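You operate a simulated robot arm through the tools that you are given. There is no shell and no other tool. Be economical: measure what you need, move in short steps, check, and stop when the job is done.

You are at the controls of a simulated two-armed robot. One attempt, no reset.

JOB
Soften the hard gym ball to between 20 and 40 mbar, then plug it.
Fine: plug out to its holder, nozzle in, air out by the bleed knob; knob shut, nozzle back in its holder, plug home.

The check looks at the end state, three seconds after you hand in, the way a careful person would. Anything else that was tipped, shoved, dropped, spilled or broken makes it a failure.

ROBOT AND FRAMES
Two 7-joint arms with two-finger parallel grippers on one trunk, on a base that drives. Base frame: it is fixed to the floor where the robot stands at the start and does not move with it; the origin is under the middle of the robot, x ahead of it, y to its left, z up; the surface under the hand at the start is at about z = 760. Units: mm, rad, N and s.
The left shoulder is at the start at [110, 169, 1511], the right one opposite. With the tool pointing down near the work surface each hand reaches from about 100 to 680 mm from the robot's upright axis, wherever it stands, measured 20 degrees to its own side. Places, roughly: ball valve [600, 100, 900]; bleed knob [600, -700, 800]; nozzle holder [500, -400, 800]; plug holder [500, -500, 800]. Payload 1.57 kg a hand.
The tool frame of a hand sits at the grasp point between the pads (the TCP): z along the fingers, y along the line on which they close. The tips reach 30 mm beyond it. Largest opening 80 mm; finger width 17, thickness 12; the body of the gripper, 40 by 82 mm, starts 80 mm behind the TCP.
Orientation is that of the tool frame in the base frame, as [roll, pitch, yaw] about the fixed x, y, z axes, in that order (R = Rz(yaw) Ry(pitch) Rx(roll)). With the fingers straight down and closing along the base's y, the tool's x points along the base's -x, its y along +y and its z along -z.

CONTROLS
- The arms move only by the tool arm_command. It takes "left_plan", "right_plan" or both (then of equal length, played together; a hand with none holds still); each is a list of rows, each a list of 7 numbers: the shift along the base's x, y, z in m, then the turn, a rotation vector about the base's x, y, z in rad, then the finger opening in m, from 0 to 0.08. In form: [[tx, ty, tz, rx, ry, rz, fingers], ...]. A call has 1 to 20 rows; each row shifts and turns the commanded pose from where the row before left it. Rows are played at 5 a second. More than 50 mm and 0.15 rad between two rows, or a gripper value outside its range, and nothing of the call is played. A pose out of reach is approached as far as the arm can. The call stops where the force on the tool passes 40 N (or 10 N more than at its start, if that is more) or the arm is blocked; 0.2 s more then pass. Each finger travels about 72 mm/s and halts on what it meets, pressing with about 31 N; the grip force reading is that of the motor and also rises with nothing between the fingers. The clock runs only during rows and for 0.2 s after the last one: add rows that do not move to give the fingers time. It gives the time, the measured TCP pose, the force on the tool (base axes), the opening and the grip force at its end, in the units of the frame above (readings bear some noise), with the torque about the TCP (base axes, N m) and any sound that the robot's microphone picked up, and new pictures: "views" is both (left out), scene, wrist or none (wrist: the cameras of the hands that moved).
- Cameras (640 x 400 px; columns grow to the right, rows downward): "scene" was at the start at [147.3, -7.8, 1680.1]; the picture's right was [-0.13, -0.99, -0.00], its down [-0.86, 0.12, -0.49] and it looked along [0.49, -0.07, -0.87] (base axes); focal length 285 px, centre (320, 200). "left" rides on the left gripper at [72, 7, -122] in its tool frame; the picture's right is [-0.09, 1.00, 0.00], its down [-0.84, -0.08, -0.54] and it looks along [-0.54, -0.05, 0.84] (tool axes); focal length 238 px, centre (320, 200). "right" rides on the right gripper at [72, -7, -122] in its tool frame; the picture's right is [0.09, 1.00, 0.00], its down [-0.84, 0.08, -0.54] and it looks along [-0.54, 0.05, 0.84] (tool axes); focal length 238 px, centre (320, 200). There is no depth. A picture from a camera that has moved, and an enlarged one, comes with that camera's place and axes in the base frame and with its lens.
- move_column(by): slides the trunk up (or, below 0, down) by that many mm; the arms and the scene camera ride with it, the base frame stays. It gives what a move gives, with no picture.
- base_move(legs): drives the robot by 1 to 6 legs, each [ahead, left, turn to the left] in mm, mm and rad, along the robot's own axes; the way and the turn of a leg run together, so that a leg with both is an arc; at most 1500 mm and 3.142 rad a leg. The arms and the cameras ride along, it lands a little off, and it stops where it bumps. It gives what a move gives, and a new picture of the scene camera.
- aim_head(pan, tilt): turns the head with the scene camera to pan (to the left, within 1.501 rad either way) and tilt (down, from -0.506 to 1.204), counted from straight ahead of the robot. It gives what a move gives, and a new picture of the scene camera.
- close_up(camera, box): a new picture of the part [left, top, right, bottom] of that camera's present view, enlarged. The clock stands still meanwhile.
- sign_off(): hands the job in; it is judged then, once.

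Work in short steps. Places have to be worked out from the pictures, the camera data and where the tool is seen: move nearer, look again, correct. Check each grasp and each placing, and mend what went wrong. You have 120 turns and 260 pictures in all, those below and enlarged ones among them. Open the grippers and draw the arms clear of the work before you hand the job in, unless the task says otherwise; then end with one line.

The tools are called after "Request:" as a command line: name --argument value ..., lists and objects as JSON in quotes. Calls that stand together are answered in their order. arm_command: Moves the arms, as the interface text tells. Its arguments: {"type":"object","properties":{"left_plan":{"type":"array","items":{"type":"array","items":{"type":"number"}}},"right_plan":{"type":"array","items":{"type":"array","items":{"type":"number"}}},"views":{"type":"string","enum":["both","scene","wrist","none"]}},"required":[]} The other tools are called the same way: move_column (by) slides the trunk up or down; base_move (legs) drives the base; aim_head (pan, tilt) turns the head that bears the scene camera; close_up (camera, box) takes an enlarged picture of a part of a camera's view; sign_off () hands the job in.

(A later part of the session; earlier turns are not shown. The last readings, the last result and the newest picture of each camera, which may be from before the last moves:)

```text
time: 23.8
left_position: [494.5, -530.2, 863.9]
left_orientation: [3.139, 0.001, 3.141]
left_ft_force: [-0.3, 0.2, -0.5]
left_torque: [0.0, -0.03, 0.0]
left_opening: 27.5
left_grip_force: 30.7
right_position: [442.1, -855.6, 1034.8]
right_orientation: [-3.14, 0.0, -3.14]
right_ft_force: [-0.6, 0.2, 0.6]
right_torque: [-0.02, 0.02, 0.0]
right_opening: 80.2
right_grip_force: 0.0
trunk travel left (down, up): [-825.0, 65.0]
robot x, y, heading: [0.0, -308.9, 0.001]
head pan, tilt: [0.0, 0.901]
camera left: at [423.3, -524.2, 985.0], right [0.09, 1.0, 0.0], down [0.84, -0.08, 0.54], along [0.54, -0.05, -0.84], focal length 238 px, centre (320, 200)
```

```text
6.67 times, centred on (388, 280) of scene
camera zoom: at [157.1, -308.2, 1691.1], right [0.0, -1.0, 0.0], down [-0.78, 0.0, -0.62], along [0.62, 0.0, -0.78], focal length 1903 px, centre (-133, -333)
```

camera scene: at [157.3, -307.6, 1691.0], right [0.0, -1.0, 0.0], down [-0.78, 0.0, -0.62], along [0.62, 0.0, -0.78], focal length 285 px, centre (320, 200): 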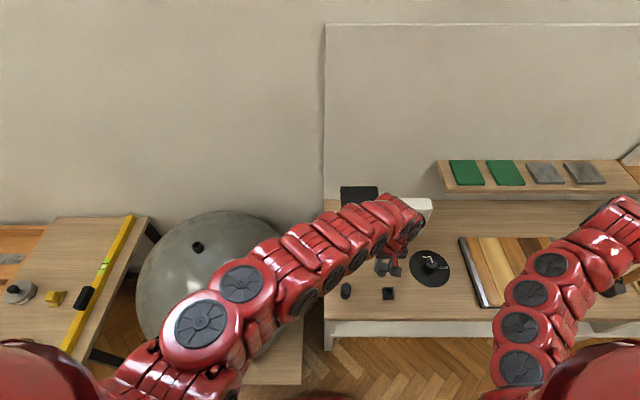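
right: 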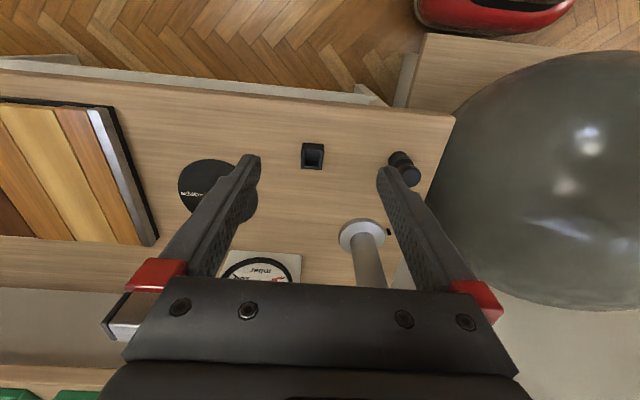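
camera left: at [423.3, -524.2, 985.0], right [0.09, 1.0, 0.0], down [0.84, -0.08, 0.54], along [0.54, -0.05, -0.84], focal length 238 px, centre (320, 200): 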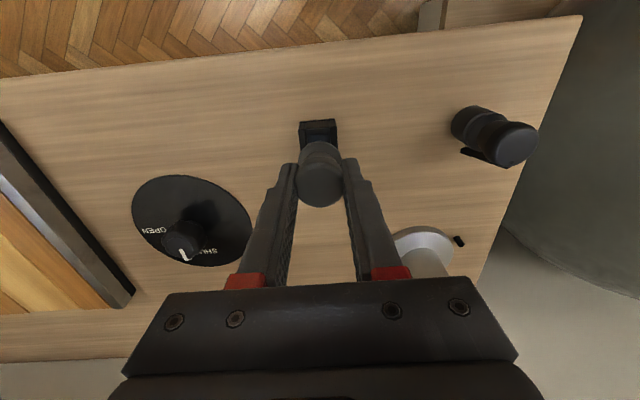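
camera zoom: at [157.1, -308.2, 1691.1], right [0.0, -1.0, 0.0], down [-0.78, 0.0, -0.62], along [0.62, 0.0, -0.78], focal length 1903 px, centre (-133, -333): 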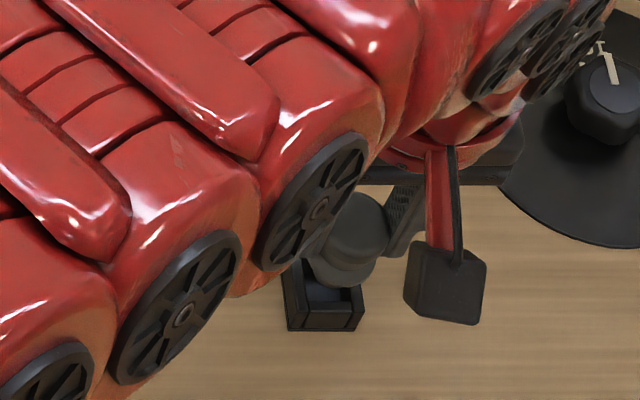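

Alignment looks right (holder centre ≈[494.5,-530.6]). Lower in small steps, watching force.

Request:
arm_command --left_plan '[[0, 0, -0.008, 0, 0, 0, 0.024], [0, 0, -0.006, 0, 0, 0, 0.024], [0, 0, -0.005, 0, 0, 0, 0.024], [0, 0, -0.004, 0, 0, 0, 0.024], [0, 0, 0, 0, 0, 0, 0.024]]' --views "wrist"

Request:
close_up --camera "left" --box '[256, 110, 384, 230]'

```text
time: 25.0
left_position: [494.8, -529.8, 843.0]
left_orientation: [-3.141, 0.004, -3.141]
left_ft_force: [9.5, -4.6, 4.3]
left_torque: [-0.26, -0.55, 0.01]
left_opening: 27.3
left_grip_force: 30.9
left hand out of reach, approached as far as the arm can: row 4
right_position: [442.5, -855.0, 1034.4]
right_orientation: [-3.14, 0.001, 3.141]
right_ft_force: [0.6, 0.6, 0.2]
right_torque: [0.01, 0.0, 0.02]
right_opening: 80.0
right_grip_force: 0.1
trunk travel left (down, up): [-825.0, 65.0]
robot x, y, heading: [1.1, -306.6, -0.0]
head pan, tilt: [0.0, 0.901]
camera left: at [423.3, -523.0, 964.5], right [0.09, 1.0, 0.0], down [0.84, -0.08, 0.54], along [0.54, -0.05, -0.84], focal length 238 px, centre (320, 200)
```

left: 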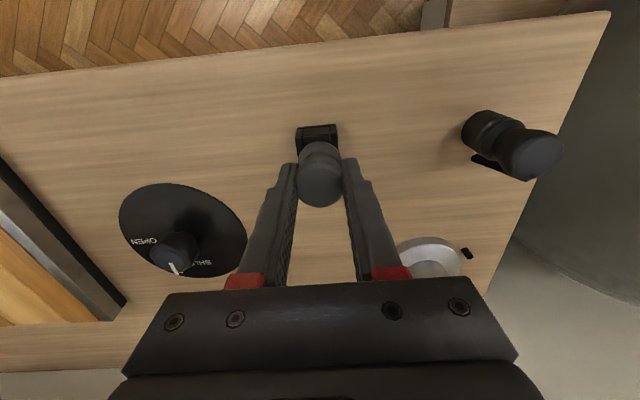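

```text
3.33 times, centred on (320, 170) of left
camera zoom: at [423.3, -523.0, 964.5], right [0.09, 1.0, 0.0], down [0.84, -0.08, 0.54], along [0.54, -0.05, -0.84], focal length 794 px, centre (320, 300)
```

zoom: 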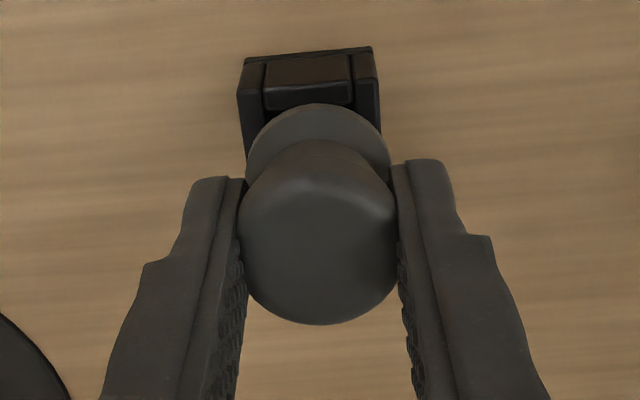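

Lateral force (+x 9.5, −y 4.6) says the stem rubs the near/left wall; ease over by +2, −1 mm and see.

Request:
arm_command --left_plan '[[0.0015, -0.0008, 0, 0, 0, 0, 0.024], [0.001, -0.0004, 0, 0, 0, 0, 0.024], [0, 0, 0, 0, 0, 0, 0.024]]' --views "none"

```text
time: 25.8
left_position: [495.2, -529.0, 842.9]
left_orientation: [3.142, 0.0, -3.14]
left_ft_force: [9.9, -9.1, 0.7]
left_torque: [-0.59, -0.62, 0.01]
left_opening: 27.5
left_grip_force: 31.1
right_position: [441.7, -856.4, 1034.3]
right_orientation: [-3.139, 0.0, 3.141]
right_ft_force: [-0.2, -0.5, 0.8]
right_torque: [0.02, 0.0, 0.02]
right_opening: 80.3
right_grip_force: 0.1
trunk travel left (down, up): [-825.0, 65.0]
robot x, y, heading: [0.6, -308.8, 0.005]
head pan, tilt: [0.0, 0.901]
```

Readings carry ~1 mm noise; test direction by another −y, +x nudge.

Request:
arm_command --left_plan '[[0, -0.0015, 0, 0, 0, 0, 0.024], [0, 0, 0, 0, 0, 0, 0.024], [0, 0, 0, 0, 0, 0, 0.024]]' --views "none"

Request:
arm_command --left_plan '[[0.002, 0, 0, 0, 0, 0, 0.024], [0, 0, 0, 0, 0, 0, 0.024], [0, 0, 0, 0, 0, 0, 0.024]]' --views "none"

```text
time: 26.6
left_position: [494.1, -528.9, 841.9]
left_orientation: [3.141, 0.001, 3.14]
left_ft_force: [11.0, -11.3, 1.6]
left_torque: [-0.72, -0.59, 0.0]
left_opening: 27.2
left_grip_force: 30.9
left hand out of reach, approached as far as the arm can: row 1
right_position: [442.4, -857.3, 1033.0]
right_orientation: [-3.141, -0.003, -3.142]
right_ft_force: [-0.7, -0.8, -0.5]
right_torque: [-0.01, -0.03, 0.02]
right_opening: 80.1
right_grip_force: 0.2
trunk travel left (down, up): [-825.0, 65.0]
robot x, y, heading: [-2.6, -307.0, -0.002]
head pan, tilt: [0.0, 0.901]
```

```text
time: 27.4
left_position: [494.5, -529.5, 843.6]
left_orientation: [3.139, -0.003, 3.139]
left_ft_force: [3.1, -14.0, -5.9]
left_torque: [-0.8, -0.25, 0.03]
left_opening: 27.2
left_grip_force: 31.5
right_position: [441.5, -857.3, 1033.8]
right_orientation: [3.141, 0.0, -3.141]
right_ft_force: [0.2, -0.2, 0.0]
right_torque: [-0.01, -0.01, -0.02]
right_opening: 80.1
right_grip_force: 0.0
trunk travel left (down, up): [-825.0, 65.0]
robot x, y, heading: [-2.2, -310.5, 0.006]
head pan, tilt: [0.0, 0.901]
```

The left arm is at its outer reach limit here (it drifts to +y). Lift the plug out, lower the trunk 40 mm to gain reach, and retry.

Request:
arm_command --left_plan '[[0, 0, 0.01, 0, 0, 0, 0.024], [0, 0, 0.02, 0, 0, 0, 0.024], [0, 0, 0.03, 0, 0, 0, 0.024], [0, 0, 0.01, 0, 0, 0, 0.024], [0, 0, 0, 0, 0, 0, 0.024]]' --views "none"

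Request:
move_column --by -40

Request:
close_up --camera "left" --box '[230, 90, 410, 230]'

```text
time: 28.6
left_position: [496.3, -528.3, 913.7]
left_orientation: [3.141, 0.0, 3.141]
left_ft_force: [-0.2, 0.7, -0.5]
left_torque: [-0.01, 0.0, -0.03]
left_opening: 27.6
left_grip_force: 30.9
right_position: [441.8, -854.5, 1034.2]
right_orientation: [-3.139, 0.0, -3.141]
right_ft_force: [0.3, 0.0, -0.1]
right_torque: [0.0, -0.01, 0.0]
right_opening: 80.1
right_grip_force: 0.0
trunk travel left (down, up): [-825.0, 65.0]
robot x, y, heading: [1.2, -310.3, 0.007]
head pan, tilt: [0.0, 0.901]
```

```text
time: 29.4
left_position: [495.2, -527.9, 873.7]
left_orientation: [3.14, 0.002, 3.142]
left_ft_force: [1.4, 0.7, -0.5]
left_torque: [-0.01, -0.01, -0.02]
left_opening: 27.4
left_grip_force: 30.7
right_position: [441.1, -856.0, 994.9]
right_orientation: [3.141, 0.0, 3.142]
right_ft_force: [-0.3, -0.7, -0.5]
right_torque: [-0.02, -0.01, -0.01]
right_opening: 80.0
right_grip_force: 0.0
trunk travel left (down, up): [-785.0, 105.0]
robot x, y, heading: [0.1, -306.5, -0.0]
head pan, tilt: [0.0, 0.901]
```

```text
2.86 times, centred on (320, 160) of left
camera zoom: at [424.7, -521.8, 994.8], right [0.09, 1.0, 0.0], down [0.84, -0.08, 0.54], along [0.54, -0.05, -0.84], focal length 681 px, centre (320, 314)
```

zoom: 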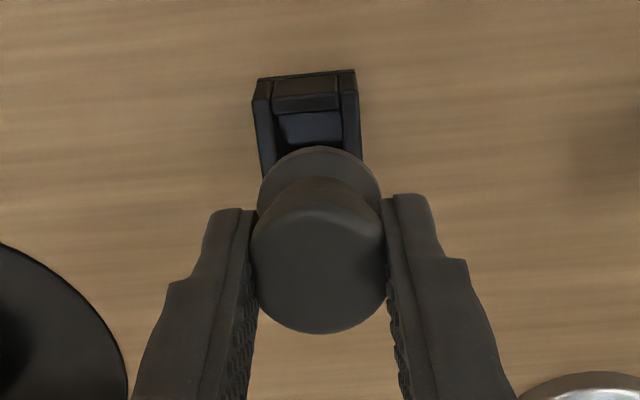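

Now in better reach. Shift to [496,-530.8] and lower stepwise.

Request:
arm_command --left_plan '[[0.0005, -0.0029, -0.005, 0, 0, 0, 0.024], [0, 0, -0.01, 0, 0, 0, 0.024], [0, 0, -0.01, 0, 0, 0, 0.024], [0, 0, -0.005, 0, 0, 0, 0.024], [0, 0, 0, 0, 0, 0, 0.024]]' --views "none"

Request:
close_up --camera "left" --box '[230, 90, 410, 230]'

```text
time: 30.6
left_position: [496.3, -531.4, 843.6]
left_orientation: [-3.141, 0.003, -3.141]
left_ft_force: [0.0, 0.1, -0.4]
left_torque: [-0.01, -0.02, -0.02]
left_opening: 27.4
left_grip_force: 30.7
right_position: [442.0, -856.8, 994.0]
right_orientation: [-3.141, 0.0, -3.14]
right_ft_force: [0.2, -1.1, 0.0]
right_torque: [0.01, 0.03, 0.0]
right_opening: 80.0
right_grip_force: 0.1
trunk travel left (down, up): [-785.0, 105.0]
robot x, y, heading: [-0.1, -308.1, -0.005]
head pan, tilt: [0.0, 0.901]
```

```text
2.86 times, centred on (320, 160) of left
camera zoom: at [425.8, -524.7, 964.4], right [0.09, 1.0, 0.0], down [0.84, -0.08, 0.54], along [0.54, -0.05, -0.84], focal length 681 px, centre (320, 314)
```

zoom: 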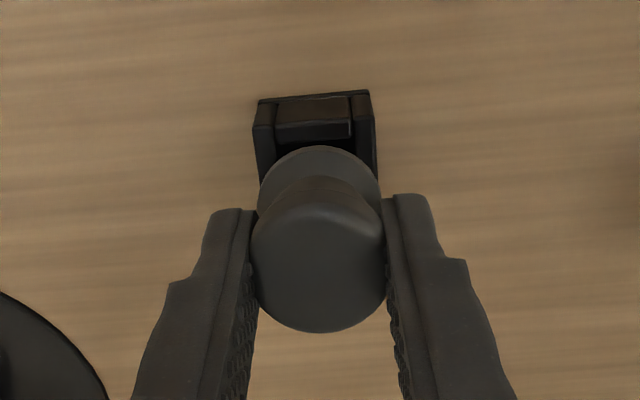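

No force; the stem should be entering. Continue down.

Request:
arm_command --left_plan '[[0, 0, -0.005, 0, 0, 0, 0.024], [0, 0, -0.004, 0, 0, 0, 0.024], [0, 0, -0.003, 0, 0, 0, 0.024], [0, 0, 0, 0, 0, 0, 0.024]]' --views "none"

Request:
close_up --camera "left" --box '[230, 90, 410, 230]'

```text
time: 31.6
left_position: [496.3, -531.0, 829.9]
left_orientation: [3.142, 0.001, 3.141]
left_ft_force: [0.0, 0.1, -1.1]
left_torque: [0.02, -0.01, 0.02]
left_opening: 27.5
left_grip_force: 31.2
right_position: [441.6, -855.8, 994.5]
right_orientation: [-3.141, 0.001, -3.139]
right_ft_force: [-1.0, -0.4, -0.4]
right_torque: [0.0, 0.0, -0.04]
right_opening: 80.2
right_grip_force: 0.0
trunk travel left (down, up): [-785.0, 105.0]
robot x, y, heading: [1.8, -308.9, 0.003]
head pan, tilt: [0.0, 0.901]
```

```text
2.86 times, centred on (320, 160) of left
camera zoom: at [425.6, -524.6, 952.6], right [0.09, 1.0, 0.0], down [0.84, -0.08, 0.54], along [0.54, -0.05, -0.84], focal length 681 px, centre (320, 314)
```

zoom: 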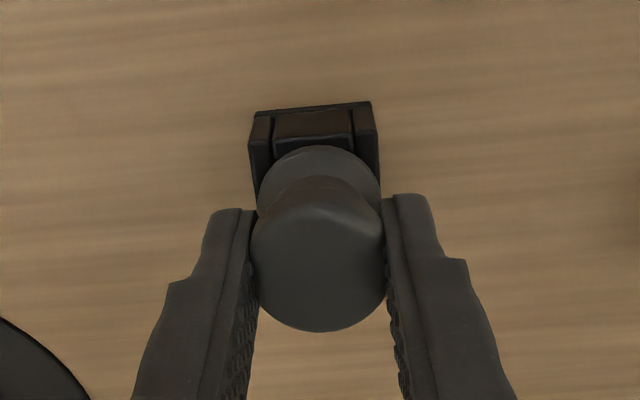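

Still free. Lower a little further until it touches.

Request:
arm_command --left_plan '[[0, 0, -0.003, 0, 0, 0, 0.024], [0, 0, -0.003, 0, 0, 0, 0.024], [0, 0, -0.002, 0, 0, 0, 0.024], [0, 0, 0, 0, 0, 0, 0.024]]' --views "none"

Request:
close_up --camera "left" --box '[230, 90, 410, 230]'

```text
time: 32.6
left_position: [496.9, -530.3, 824.8]
left_orientation: [-3.14, 0.004, -3.141]
left_ft_force: [3.1, 0.4, 22.1]
left_torque: [-0.06, -0.15, 0.04]
left_opening: 27.6
left_grip_force: 31.0
right_position: [440.1, -854.5, 996.3]
right_orientation: [-3.137, 0.002, -3.141]
right_ft_force: [0.6, 0.3, -0.3]
right_torque: [0.02, -0.01, 0.04]
right_opening: 80.0
right_grip_force: 0.1
trunk travel left (down, up): [-785.0, 105.0]
robot x, y, heading: [2.8, -308.1, -0.001]
head pan, tilt: [0.0, 0.901]
```

```text
2.86 times, centred on (320, 160) of left
camera zoom: at [425.2, -524.4, 946.0], right [0.09, 1.0, 0.0], down [0.83, -0.08, 0.55], along [0.54, -0.05, -0.84], focal length 681 px, centre (320, 314)
```

zoom: 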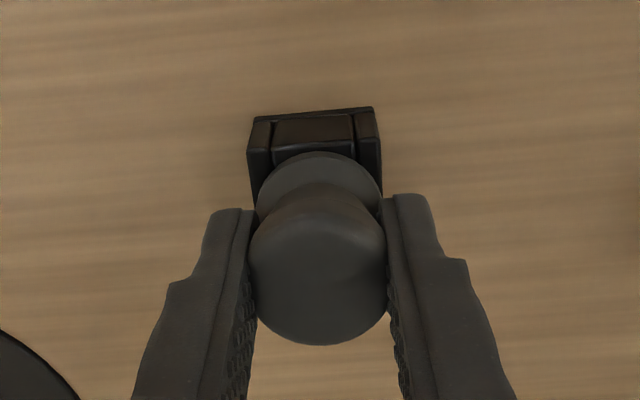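

Seated (22 N up at z≈826 = collar on holder). Release and raise.

Request:
arm_command --left_plan '[[0, 0, 0.002, 0, 0, 0, 0.024], [0, 0, 0, 0, 0, 0, 0.035], [0, 0, 0, 0, 0, 0, 0.055], [0, 0, 0, 0, 0, 0, 0.06], [0, 0, 0.03, 0, 0, 0, 0.06], [0, 0, 0.04, 0, 0, 0, 0.06], [0, 0, 0, 0, 0, 0, 0.06]]' --views "both"

Request:
close_up --camera "left" --box '[230, 60, 410, 200]'

```text
time: 34.2
left_position: [496.1, -530.7, 895.7]
left_orientation: [3.141, 0.0, -3.141]
left_ft_force: [0.6, -0.5, -0.4]
left_torque: [-0.01, -0.02, 0.01]
left_opening: 60.1
left_grip_force: 0.0
right_position: [441.1, -856.2, 993.7]
right_orientation: [-3.14, 0.0, 3.14]
right_ft_force: [-0.2, 0.9, -0.5]
right_torque: [0.04, 0.01, -0.02]
right_opening: 80.3
right_grip_force: 0.0
trunk travel left (down, up): [-785.0, 105.0]
robot x, y, heading: [0.4, -311.6, 0.002]
head pan, tilt: [0.0, 0.901]
camera scene: at [157.5, -308.3, 1651.0], right [0.0, -1.0, 0.0], down [-0.78, 0.0, -0.62], along [0.62, 0.0, -0.78], focal length 285 px, centre (320, 200)
camera left: at [425.0, -524.4, 1017.7], right [0.09, 1.0, 0.0], down [0.84, -0.08, 0.54], along [0.54, -0.05, -0.84], focal length 238 px, centre (320, 200)
```

scene: 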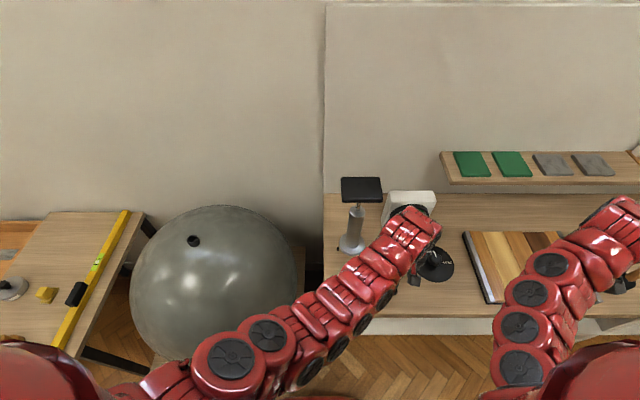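
left: 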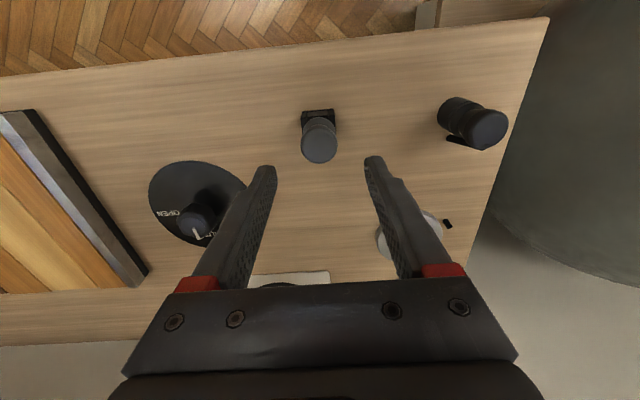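

```text
2.86 times, centred on (320, 130) of left
camera zoom: at [425.0, -524.4, 1017.7], right [0.09, 1.0, 0.0], down [0.84, -0.08, 0.54], along [0.54, -0.05, -0.84], focal length 681 px, centre (320, 400)
```

zoom: 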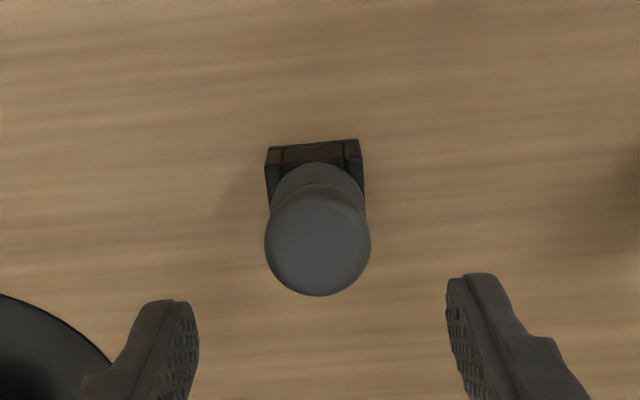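

Plug parked upright. Next the nozzle: top ≈[497.5,-391,820]. Hover above it at safe height.

Request:
arm_command --left_plan '[[0, 0.045, 0, 0, 0, 0, 0.07], [0, 0.045, 0, 0, 0, 0, 0.08], [0, 0.045, 0, 0, 0, 0, 0.08], [0.001, 0.004, 0, 0, 0, 0, 0.08], [0, 0, 0, 0, 0, 0, 0.08]]' --views "both"

Request:
close_up --camera "left" --box '[256, 80, 384, 180]'

Request:
close_up --camera "scene" --box '[300, 250, 428, 330]'

```text
time: 35.4
left_position: [496.8, -390.6, 896.9]
left_orientation: [3.139, 0.0, 3.141]
left_ft_force: [0.6, 0.2, -0.4]
left_torque: [-0.05, -0.02, -0.02]
left_opening: 79.8
left_grip_force: 0.0
right_position: [440.9, -855.9, 995.4]
right_orientation: [-3.14, 0.001, -3.141]
right_ft_force: [0.4, 0.6, -0.6]
right_torque: [0.01, 0.0, -0.01]
right_opening: 80.0
right_grip_force: 0.1
trunk travel left (down, up): [-785.0, 105.0]
robot x, y, heading: [-0.0, -309.6, 0.002]
head pan, tilt: [0.0, 0.901]
camera scene: at [157.1, -308.1, 1651.0], right [0.0, -1.0, 0.0], down [-0.78, 0.0, -0.62], along [0.62, 0.0, -0.78], focal length 285 px, centre (320, 200)
camera left: at [426.7, -385.7, 1017.5], right [0.09, 1.0, 0.0], down [0.84, -0.08, 0.54], along [0.54, -0.05, -0.84], focal length 238 px, centre (320, 200)
```

scene: 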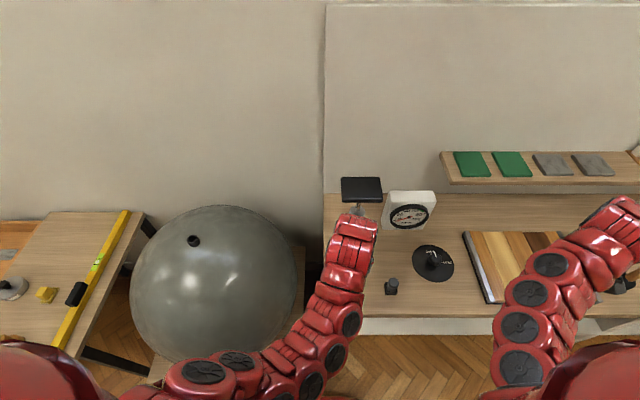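
left: 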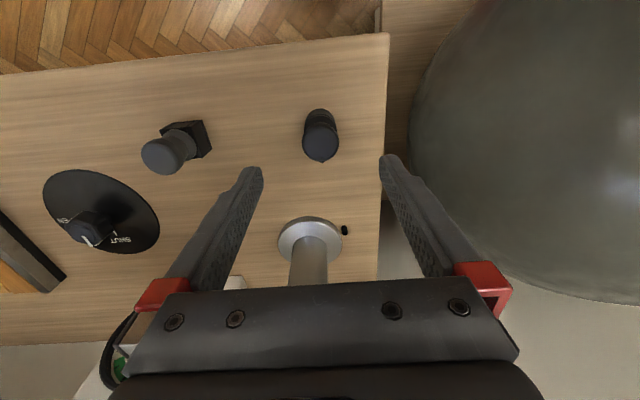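

```text
4.00 times, centred on (320, 130) of left
camera zoom: at [426.7, -385.7, 1017.5], right [0.09, 1.0, 0.0], down [0.84, -0.08, 0.54], along [0.54, -0.05, -0.84], focal length 953 px, centre (320, 480)
```

zoom: 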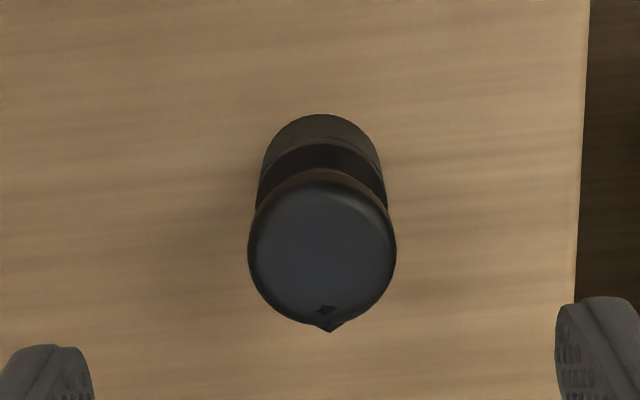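

```text
5.00 times, centred on (364, 290) of scene
camera zoom: at [157.1, -308.1, 1651.0], right [0.0, -1.0, 0.0], down [-0.78, 0.0, -0.62], along [0.62, 0.0, -0.78], focal length 1427 px, centre (100, -250)
```

zoom: 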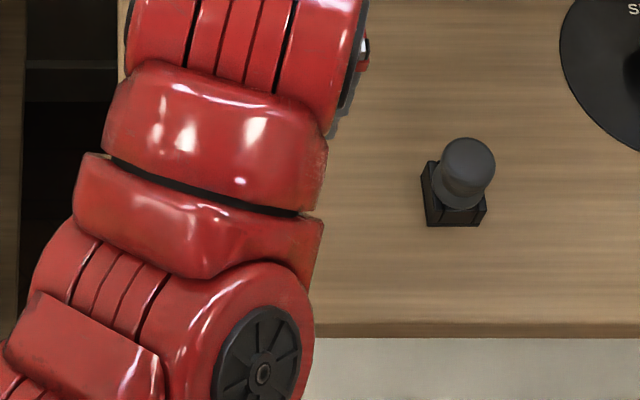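

Nozzle top at ≈[495.5,-391.5,820]. Descend to z≈835 and recheck.

Request:
arm_command --left_plan '[[-0.0012, -0.0008, -0.03, 0, 0, 0, 0.08], [0, 0, -0.03, 0, 0, 0, 0.08], [0, 0, 0, 0, 0, 0, 0.08]]' --views "wrist"

Request:
close_up --camera "left" --box '[240, 100, 400, 225]'

```text
time: 36.2
left_position: [495.5, -392.9, 835.2]
left_orientation: [3.141, 0.002, -3.139]
left_ft_force: [-1.2, 0.3, 0.2]
left_torque: [0.04, -0.01, -0.01]
left_opening: 80.3
left_grip_force: 0.1
right_position: [441.8, -855.7, 994.4]
right_orientation: [-3.14, 0.0, 3.141]
right_ft_force: [-0.2, -0.9, -0.6]
right_torque: [0.0, 0.02, -0.01]
right_opening: 79.9
right_grip_force: 0.1
trunk travel left (down, up): [-785.0, 105.0]
robot x, y, heading: [-0.8, -309.4, 0.001]
head pan, tilt: [0.0, 0.901]
camera left: at [424.9, -386.9, 957.5], right [0.09, 1.0, 0.0], down [0.84, -0.08, 0.54], along [0.54, -0.05, -0.84], focal length 238 px, centre (320, 200)
```

left: 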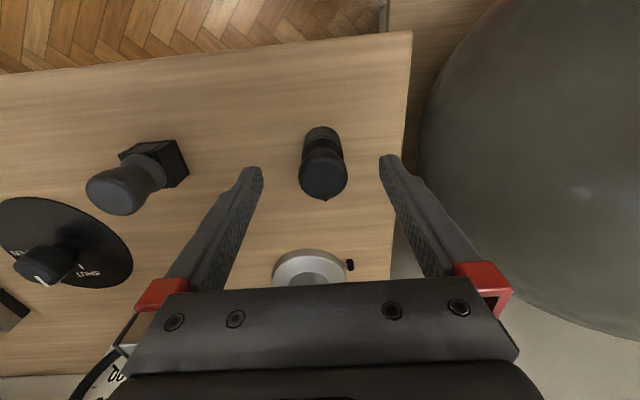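

```text
3.20 times, centred on (320, 162) of left
camera zoom: at [424.9, -386.9, 957.5], right [0.09, 1.0, 0.0], down [0.84, -0.08, 0.54], along [0.54, -0.05, -0.84], focal length 763 px, centre (320, 320)
```

zoom: 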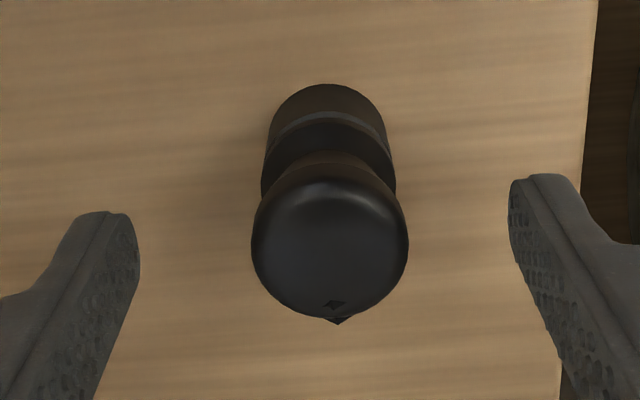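

Shift +1 mm y, −1 mm x, go down 18 mm, then close.

Request:
arm_command --left_plan '[[-0.001, 0.001, -0.018, 0, 0, 0, 0.08], [0, 0, 0, 0, 0, 0, 0.06], [0, 0, 0, 0, 0, 0, 0.04], [0, 0, 0, 0, 0, 0, 0.024], [0, 0, 0, 0, 0, 0, 0.024], [0, 0, 0, 0, 0, 0, 0.024]]' --views "none"

Request:
close_up --camera "left" --box '[240, 100, 400, 225]'

```text
time: 37.6
left_position: [494.9, -391.0, 817.4]
left_orientation: [-3.141, 0.001, 3.141]
left_ft_force: [0.0, -0.3, 0.3]
left_torque: [0.01, 0.02, 0.0]
left_opening: 27.7
left_grip_force: 29.9
right_position: [441.2, -854.9, 994.8]
right_orientation: [-3.141, 0.0, -3.141]
right_ft_force: [-0.3, -1.0, 0.7]
right_torque: [-0.01, -0.03, -0.01]
right_opening: 80.2
right_grip_force: 0.0
trunk travel left (down, up): [-785.0, 105.0]
robot x, y, heading: [-1.0, -309.9, -0.001]
head pan, tilt: [0.0, 0.901]
```

```text
3.20 times, centred on (320, 162) of left
camera zoom: at [424.4, -385.5, 938.8], right [0.09, 1.0, 0.0], down [0.84, -0.08, 0.54], along [0.54, -0.05, -0.84], focal length 763 px, centre (320, 320)
```

zoom: 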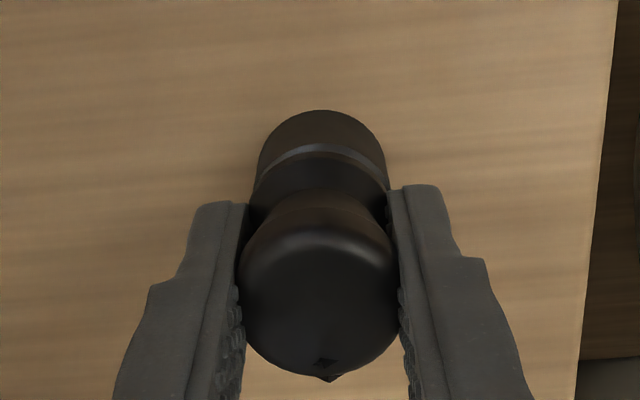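

Gripped centrally with no side force. Lift slowly out of the holder.

Request:
arm_command --left_plan '[[0, 0, 0.005, 0, 0, 0, 0.024], [0, 0, 0.01, 0, 0, 0, 0.024], [0, 0, 0.02, 0, 0, 0, 0.024], [0, 0, 0.03, 0, 0, 0, 0.024], [0, 0, 0.02, 0, 0, 0, 0.024], [0, 0, 0, 0, 0, 0, 0.024]]' --views "both"

Request:
close_up --camera "left" --box '[240, 80, 400, 225]'

```text
time: 39.0
left_position: [495.0, -392.0, 902.5]
left_orientation: [3.14, 0.001, 3.14]
left_ft_force: [0.1, 0.0, -0.4]
left_torque: [-0.01, -0.02, 0.01]
left_opening: 27.6
left_grip_force: 30.6
right_position: [442.5, -855.4, 994.4]
right_orientation: [-3.141, -0.001, -3.141]
right_ft_force: [-0.3, -1.2, 0.8]
right_torque: [0.02, -0.03, -0.04]
right_opening: 79.9
right_grip_force: 0.0
trunk travel left (down, up): [-785.0, 105.0]
robot x, y, heading: [2.0, -308.5, 0.008]
head pan, tilt: [0.0, 0.901]
camera scene: at [157.3, -308.1, 1651.0], right [0.0, -1.0, 0.0], down [-0.78, 0.0, -0.62], along [0.62, 0.0, -0.78], focal length 285 px, centre (320, 200)
camera left: at [424.4, -385.5, 1024.4], right [0.09, 1.0, 0.0], down [0.84, -0.08, 0.54], along [0.54, -0.05, -0.84], focal length 238 px, centre (320, 200)
```

scene: 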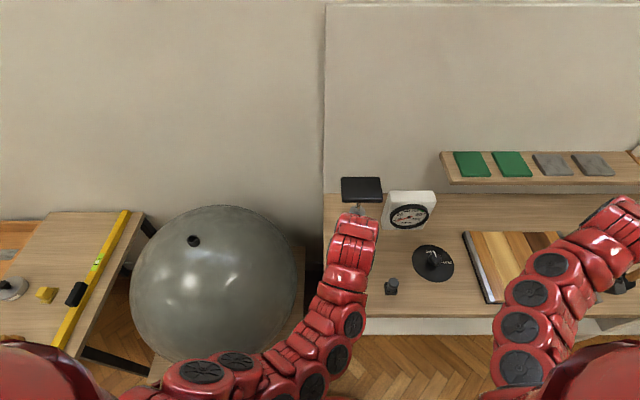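
left: 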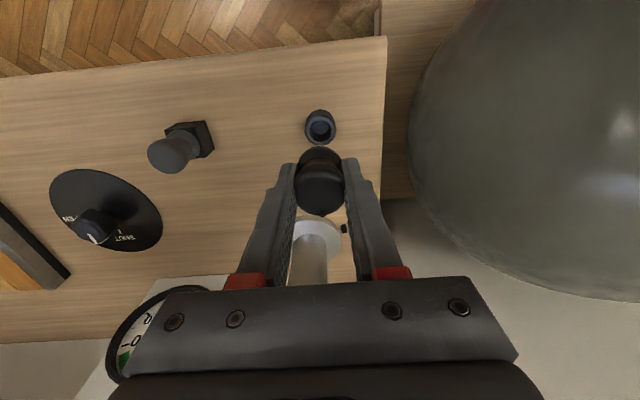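

```text
2.76 times, centred on (320, 152) of left
camera zoom: at [424.4, -385.5, 1024.4], right [0.09, 1.0, 0.0], down [0.84, -0.08, 0.54], along [0.54, -0.05, -0.84], focal length 658 px, centre (320, 331)
```

zoom: 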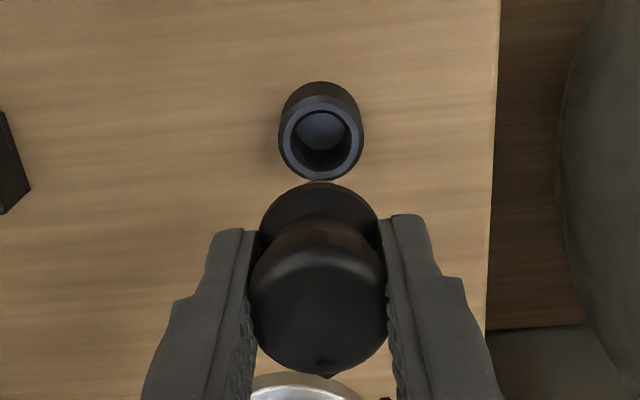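

Nozzle out. Raise the trunk back 40 mm (more freedom near the body), then move toward the valve, keeping in front of the pump until past it.

Request:
move_column --by 40

Request:
arm_command --left_plan '[[0, 0, -0.03, 0, 0, 0, 0.024], [0.012, 0.04, 0, 0, 0, 0, 0.024], [0.013, 0.04, 0, 0, 0, 0, 0.024], [0.015, 0.04, 0, 0, 0, 0, 0.024], [0.015, 0.04, 0, 0, 0, 0, 0.024], [0.015, 0.04, 0, 0, 0, 0, 0.024], [0, 0, 0, 0, 0, 0, 0.024]]' --views "scene"

```text
time: 39.9
left_position: [494.9, -392.3, 942.9]
left_orientation: [-3.141, 0.001, -3.142]
left_ft_force: [0.4, 0.0, 0.3]
left_torque: [0.02, 0.03, -0.02]
left_opening: 27.7
left_grip_force: 31.1
right_position: [442.6, -856.6, 1034.2]
right_orientation: [-3.139, 0.0, 3.142]
right_ft_force: [-0.6, -0.2, -0.5]
right_torque: [-0.01, 0.03, 0.0]
right_opening: 80.2
right_grip_force: 0.1
trunk travel left (down, up): [-825.0, 65.0]
robot x, y, heading: [-1.1, -310.8, 0.001]
head pan, tilt: [0.0, 0.901]
```

```text
time: 41.5
left_position: [565.0, -192.0, 912.6]
left_orientation: [3.141, 0.0, 3.139]
left_ft_force: [0.5, -0.3, -1.0]
left_torque: [0.04, -0.01, 0.01]
left_opening: 27.2
left_grip_force: 31.0
right_position: [441.1, -856.4, 1033.0]
right_orientation: [-3.14, -0.001, -3.141]
right_ft_force: [-0.2, 0.5, -0.4]
right_torque: [0.01, -0.01, 0.0]
right_opening: 80.2
right_grip_force: 0.1
trunk travel left (down, up): [-825.0, 65.0]
robot x, y, heading: [-0.2, -315.2, -0.002]
head pan, tilt: [0.0, 0.901]
camera scene: at [156.8, -308.9, 1691.1], right [0.0, -1.0, 0.0], down [-0.78, 0.0, -0.62], along [0.62, 0.0, -0.78], focal length 285 px, centre (320, 200)
```

scene: 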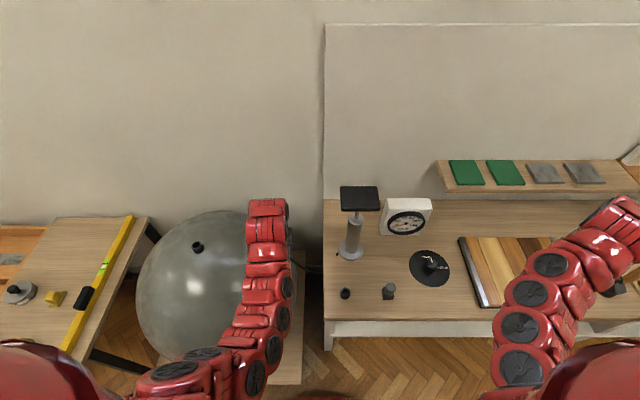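

Exactly on path. Continue to above the valve.

Request:
arm_command --left_plan '[[0.015, 0.035, 0.015, 0, 0, 0, 0.024], [0.015, 0.035, 0.015, 0, 0, 0, 0.024], [0.007, 0.04, 0.02, 0, 0, 0, 0.024], [0, 0.04, 0.02, 0, 0, 0, 0.024], [0, 0.045, 0, 0, 0, 0, 0.024], [0, 0.045, 0, 0, 0, 0, 0.024], [0, 0.03, 0, 0, 0, 0, 0.024], [0, 0, 0, 0, 0, 0, 0.024]]' --views "wrist"

Request:
close_up --camera "left" --box '[230, 60, 410, 220]'

Request:
close_up --camera "scene" --box '[155, 190, 251, 260]'

```text
time: 43.3
left_position: [601.6, 79.5, 984.0]
left_orientation: [3.141, 0.002, 3.139]
left_ft_force: [-1.0, 0.2, 0.2]
left_torque: [0.01, 0.0, -0.01]
left_opening: 27.6
left_grip_force: 31.3
right_position: [441.9, -855.0, 1033.5]
right_orientation: [-3.14, 0.0, 3.141]
right_ft_force: [-0.6, -0.9, -0.9]
right_torque: [0.03, -0.04, -0.04]
right_opening: 79.9
right_grip_force: 0.1
trunk travel left (down, up): [-825.0, 65.0]
robot x, y, heading: [2.2, -309.5, 0.001]
head pan, tilt: [0.0, 0.901]
camera left: at [531.0, 85.0, 1105.0], right [0.09, 1.0, 0.0], down [0.84, -0.08, 0.54], along [0.54, -0.05, -0.84], focal length 238 px, centre (320, 200)
```

left: 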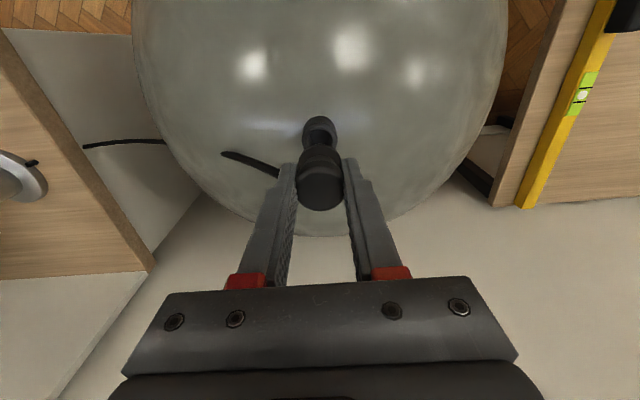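

```text
2.50 times, centred on (320, 140) of left
camera zoom: at [531.0, 85.0, 1105.0], right [0.09, 1.0, 0.0], down [0.84, -0.08, 0.54], along [0.54, -0.05, -0.84], focal length 596 px, centre (320, 350)
```

zoom: 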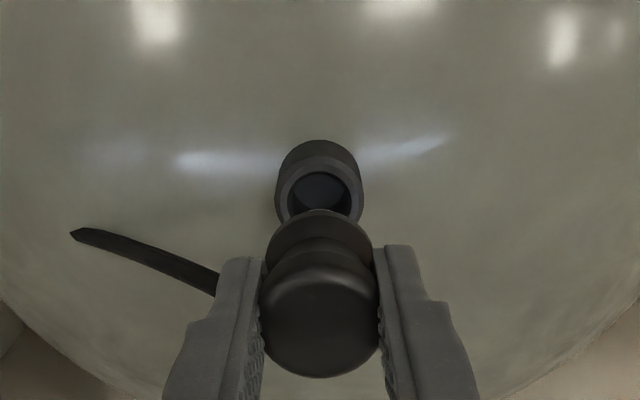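

```text
5.71 times, centred on (203, 225) of scene
camera zoom: at [157.3, -308.5, 1691.0], right [0.0, -1.0, 0.0], down [-0.78, 0.0, -0.62], along [0.62, 0.0, -0.78], focal length 1631 px, centre (989, 57)
```

zoom: 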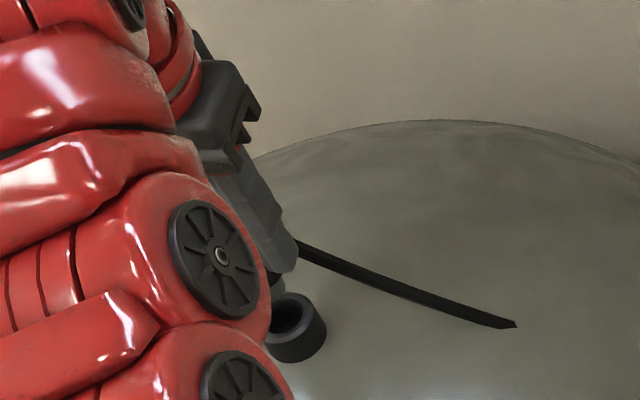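

Valve mouth ≈[600.5,78.8,903]; nozzle centred above it, hose trailing. Descend carefully.

Request:
arm_command --left_plan '[[-0.0005, -0.0005, -0.015, 0, 0, 0, 0.024], [0, 0, -0.01, 0, 0, 0, 0.024], [0, 0, -0.006, 0, 0, 0, 0.024], [0, 0, 0, 0, 0, 0, 0.024]]' --views "none"

Request:
close_up --camera "left" --box '[230, 60, 410, 220]'

```text
time: 44.3
left_position: [601.0, 78.6, 951.6]
left_orientation: [-3.14, 0.001, 3.141]
left_ft_force: [-3.3, 0.6, -0.9]
left_torque: [0.01, 0.19, -0.01]
left_opening: 27.6
left_grip_force: 31.1
right_position: [440.7, -856.0, 1034.5]
right_orientation: [-3.14, 0.001, 3.142]
right_ft_force: [0.8, -0.4, -0.4]
right_torque: [-0.01, 0.03, 0.0]
right_opening: 80.2
right_grip_force: 0.1
trunk travel left (down, up): [-825.0, 65.0]
robot x, y, heading: [-0.7, -308.0, 0.003]
head pan, tilt: [0.0, 0.901]
```

```text
2.50 times, centred on (320, 140) of left
camera zoom: at [530.2, 84.2, 1073.2], right [0.09, 1.0, 0.0], down [0.84, -0.08, 0.54], along [0.54, -0.05, -0.84], focal length 596 px, centre (320, 350)
```

zoom: 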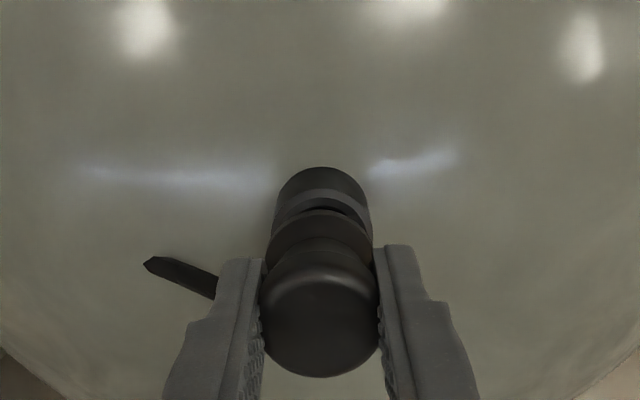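

Slight −x force: ease −1 mm in x and push down to seat.

Request:
arm_command --left_plan '[[-0.001, 0, -0.004, 0, 0, 0, 0.024], [0, 0, -0.005, 0, 0, 0, 0.024], [0, 0, -0.004, 0, 0, 0, 0.024], [0, 0, -0.002, 0, 0, 0, 0.024], [0, 0, 0, 0, 0, 0, 0.024]]' --views "wrist"

Request:
close_up --camera "scene" --box '[380, 190, 476, 290]'

```text
time: 45.5
left_position: [600.7, 77.0, 940.2]
left_orientation: [3.138, 0.005, -3.141]
left_ft_force: [2.6, 4.0, 20.5]
left_torque: [0.3, -0.13, 0.0]
left_opening: 27.3
left_grip_force: 31.0
right_position: [441.9, -856.9, 1035.6]
right_orientation: [-3.14, 0.001, 3.142]
right_ft_force: [-0.7, 0.5, 0.6]
right_torque: [0.03, -0.03, -0.04]
right_opening: 79.8
right_grip_force: 0.1
trunk travel left (down, up): [-825.0, 65.0]
robot x, y, heading: [-1.0, -306.1, -0.0]
head pan, tilt: [0.0, 0.901]
camera left: at [529.0, 83.6, 1060.5], right [0.09, 1.0, 0.0], down [0.83, -0.08, 0.55], along [0.54, -0.05, -0.84], focal length 238 px, centre (320, 200)
```

left: 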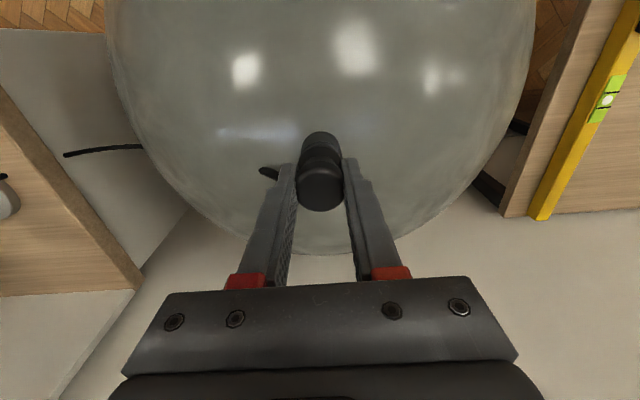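

```text
4.00 times, centred on (428, 240) of scene
camera zoom: at [154.9, -309.1, 1691.5], right [0.0, -1.0, 0.0], down [-0.78, 0.0, -0.62], along [0.62, 0.0, -0.78], focal length 1142 px, centre (-112, 40)
```

zoom: 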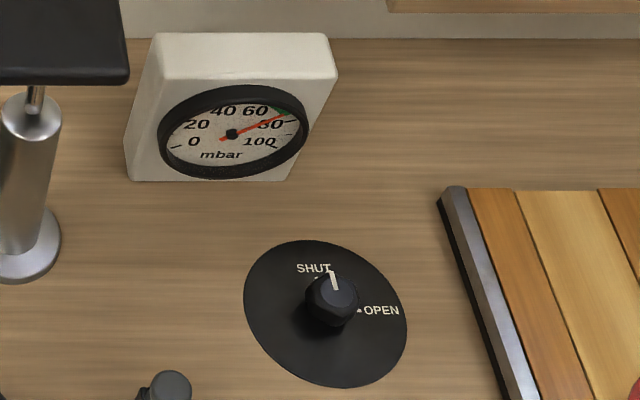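

The gauge jumped to ≈75 mbar: connected. Press a touch more to make sure it is home.

Request:
arm_command --left_plan '[[0, 0.001, -0.002, 0, 0, 0, 0.024], [0, 0, -0.001, 0, 0, 0, 0.024], [0, 0, 0, 0, 0, 0, 0.024]]' --views "none"

```text
time: 46.3
left_position: [599.3, 77.6, 936.6]
left_orientation: [3.137, 0.005, -3.141]
left_ft_force: [4.2, 2.5, 34.3]
left_torque: [0.4, -0.2, -0.06]
left_opening: 25.9
left_grip_force: 31.4
right_position: [438.9, -857.5, 1034.1]
right_orientation: [3.141, 0.003, -3.14]
right_ft_force: [0.5, 0.2, -0.7]
right_torque: [-0.02, -0.02, 0.01]
right_opening: 80.0
right_grip_force: 0.1
trunk travel left (down, up): [-825.0, 65.0]
robot x, y, heading: [2.9, -309.0, 0.0]
head pan, tilt: [0.0, 0.901]
```

Seated firmly. Ease the left load slightly and bring the right hand over the knob (≈[590,-690]).

Request:
arm_command --left_plan '[[0, 0, 0.001, 0, 0, 0, 0.024], [0, 0, 0.001, 0, 0, 0, 0.024], [0, 0, 0, 0, 0, 0, 0.024], [0, 0, 0, 0, 0, 0, 0.024], [0, 0, 0, 0, 0, 0, 0.024], [0, 0, 0, 0, 0, 0, 0.024]]' --right_plan '[[0.03, 0.033, -0.02, 0, 0, 0, 0.06], [0.03, 0.033, -0.02, 0, 0, 0, 0.06], [0.03, 0.033, -0.02, 0, 0, 0, 0.06], [0.03, 0.033, -0.02, 0, 0, 0, 0.06], [0.028, 0.033, -0.02, 0, 0, 0, 0.06], [0, 0, 0, 0, 0, 0, 0.06]]' --views "both"

```text
time: 47.7
left_position: [599.9, 78.2, 937.8]
left_orientation: [3.138, 0.002, 3.141]
left_ft_force: [1.0, 0.0, 24.4]
left_torque: [-0.13, -0.01, -0.02]
left_opening: 26.3
left_grip_force: 30.8
right_position: [589.4, -691.5, 934.4]
right_orientation: [-3.141, 0.001, 3.141]
right_ft_force: [0.0, 0.3, -0.6]
right_torque: [-0.03, 0.01, -0.01]
right_opening: 60.1
right_grip_force: 0.0
trunk travel left (down, up): [-825.0, 65.0]
robot x, y, heading: [0.0, -311.7, 0.004]
head pan, tilt: [0.0, 0.901]
camera scene: at [154.0, -310.0, 1691.3], right [0.0, -1.0, 0.0], down [-0.78, 0.0, -0.62], along [0.62, 0.0, -0.78], focal length 285 px, centre (320, 200)
camera right: at [517.4, -697.9, 1056.9], right [-0.09, 1.0, 0.0], down [0.84, 0.08, 0.54], along [0.54, 0.05, -0.84], focal length 238 px, centre (320, 200)
camera left: at [527.9, 83.8, 1059.0], right [0.09, 1.0, 0.0], down [0.84, -0.08, 0.54], along [0.54, -0.05, -0.84], focal length 238 px, centre (320, 200)
```

scene: 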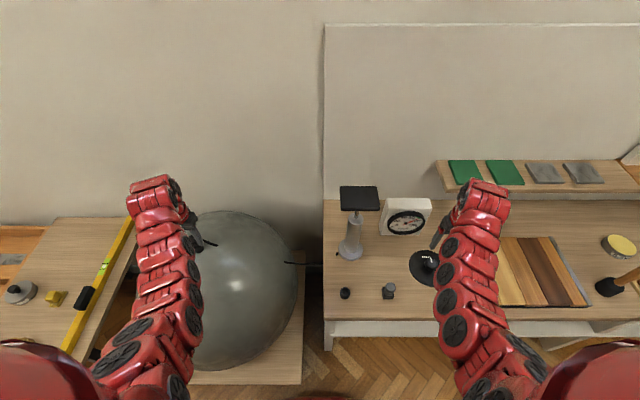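
right: 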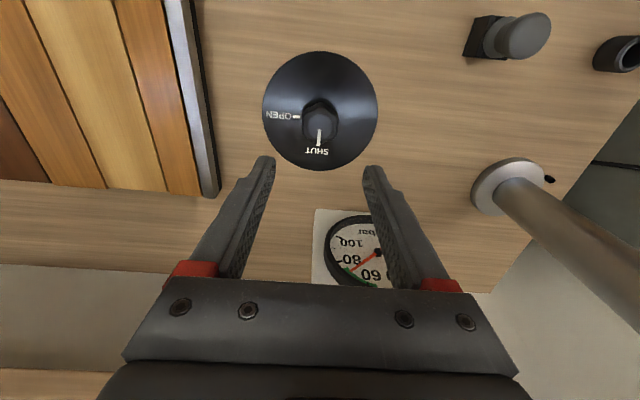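
left: 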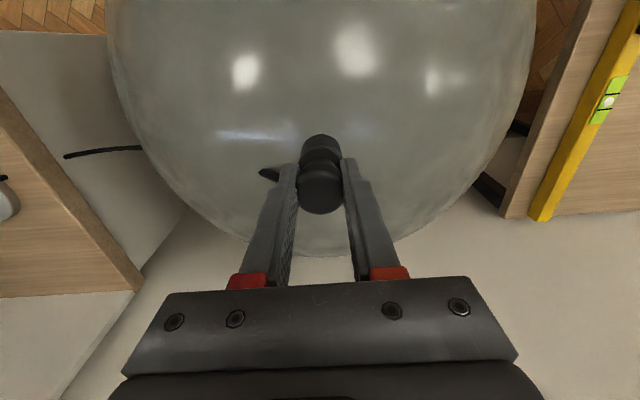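

The right camera sees both the knob and the gauge. Close-up of the knob.

Request:
close_up --camera "right" --box '[256, 70, 384, 170]'

Request:
close_up --camera "right" --box '[310, 200, 410, 290]'

Request:
close_up --camera "scene" --box '[380, 190, 460, 290]'

```text
4.00 times, centred on (320, 120) of right
camera zoom: at [517.4, -697.9, 1056.9], right [-0.09, 1.0, 0.0], down [0.84, 0.08, 0.54], along [0.54, 0.05, -0.84], focal length 953 px, centre (320, 520)
```

zoom: 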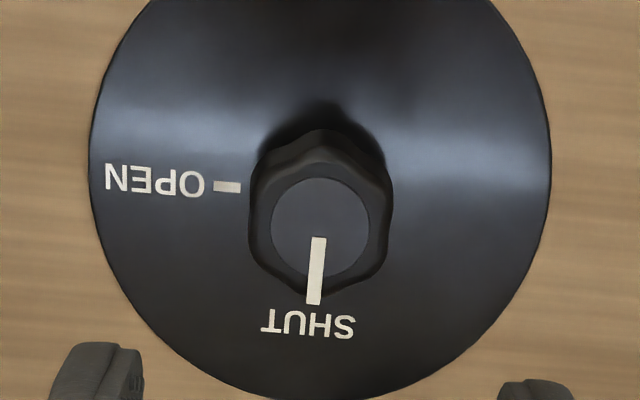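

```text
4.44 times, centred on (360, 245) of right
camera zoom: at [517.4, -697.9, 1056.9], right [-0.09, 1.0, 0.0], down [0.84, 0.08, 0.54], along [0.54, 0.05, -0.84], focal length 1059 px, centre (142, 0)
```

zoom: 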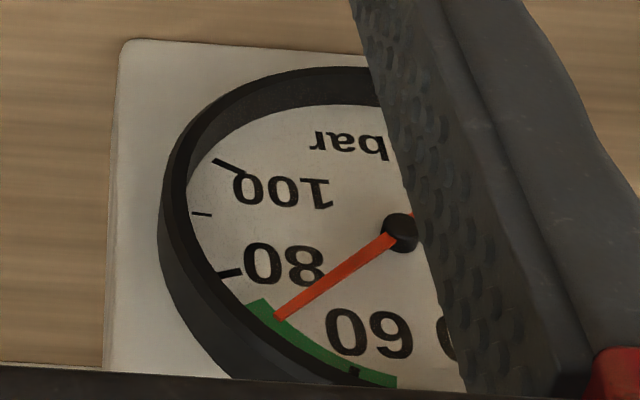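

```text
4.00 times, centred on (420, 240) of scene
camera zoom: at [154.0, -310.0, 1691.3], right [0.0, -1.0, 0.0], down [-0.78, 0.0, -0.62], along [0.62, 0.0, -0.78], focal length 1142 px, centre (-80, 40)
```

zoom: 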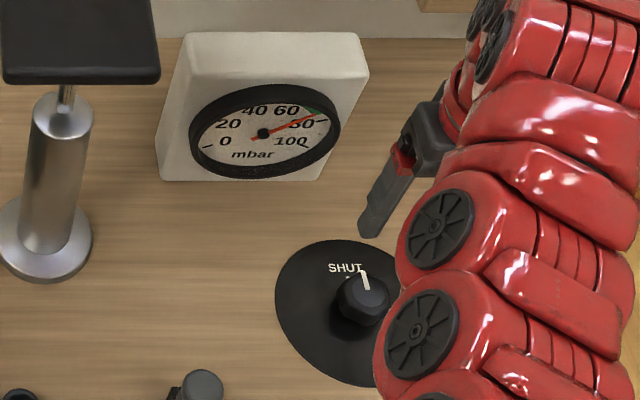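

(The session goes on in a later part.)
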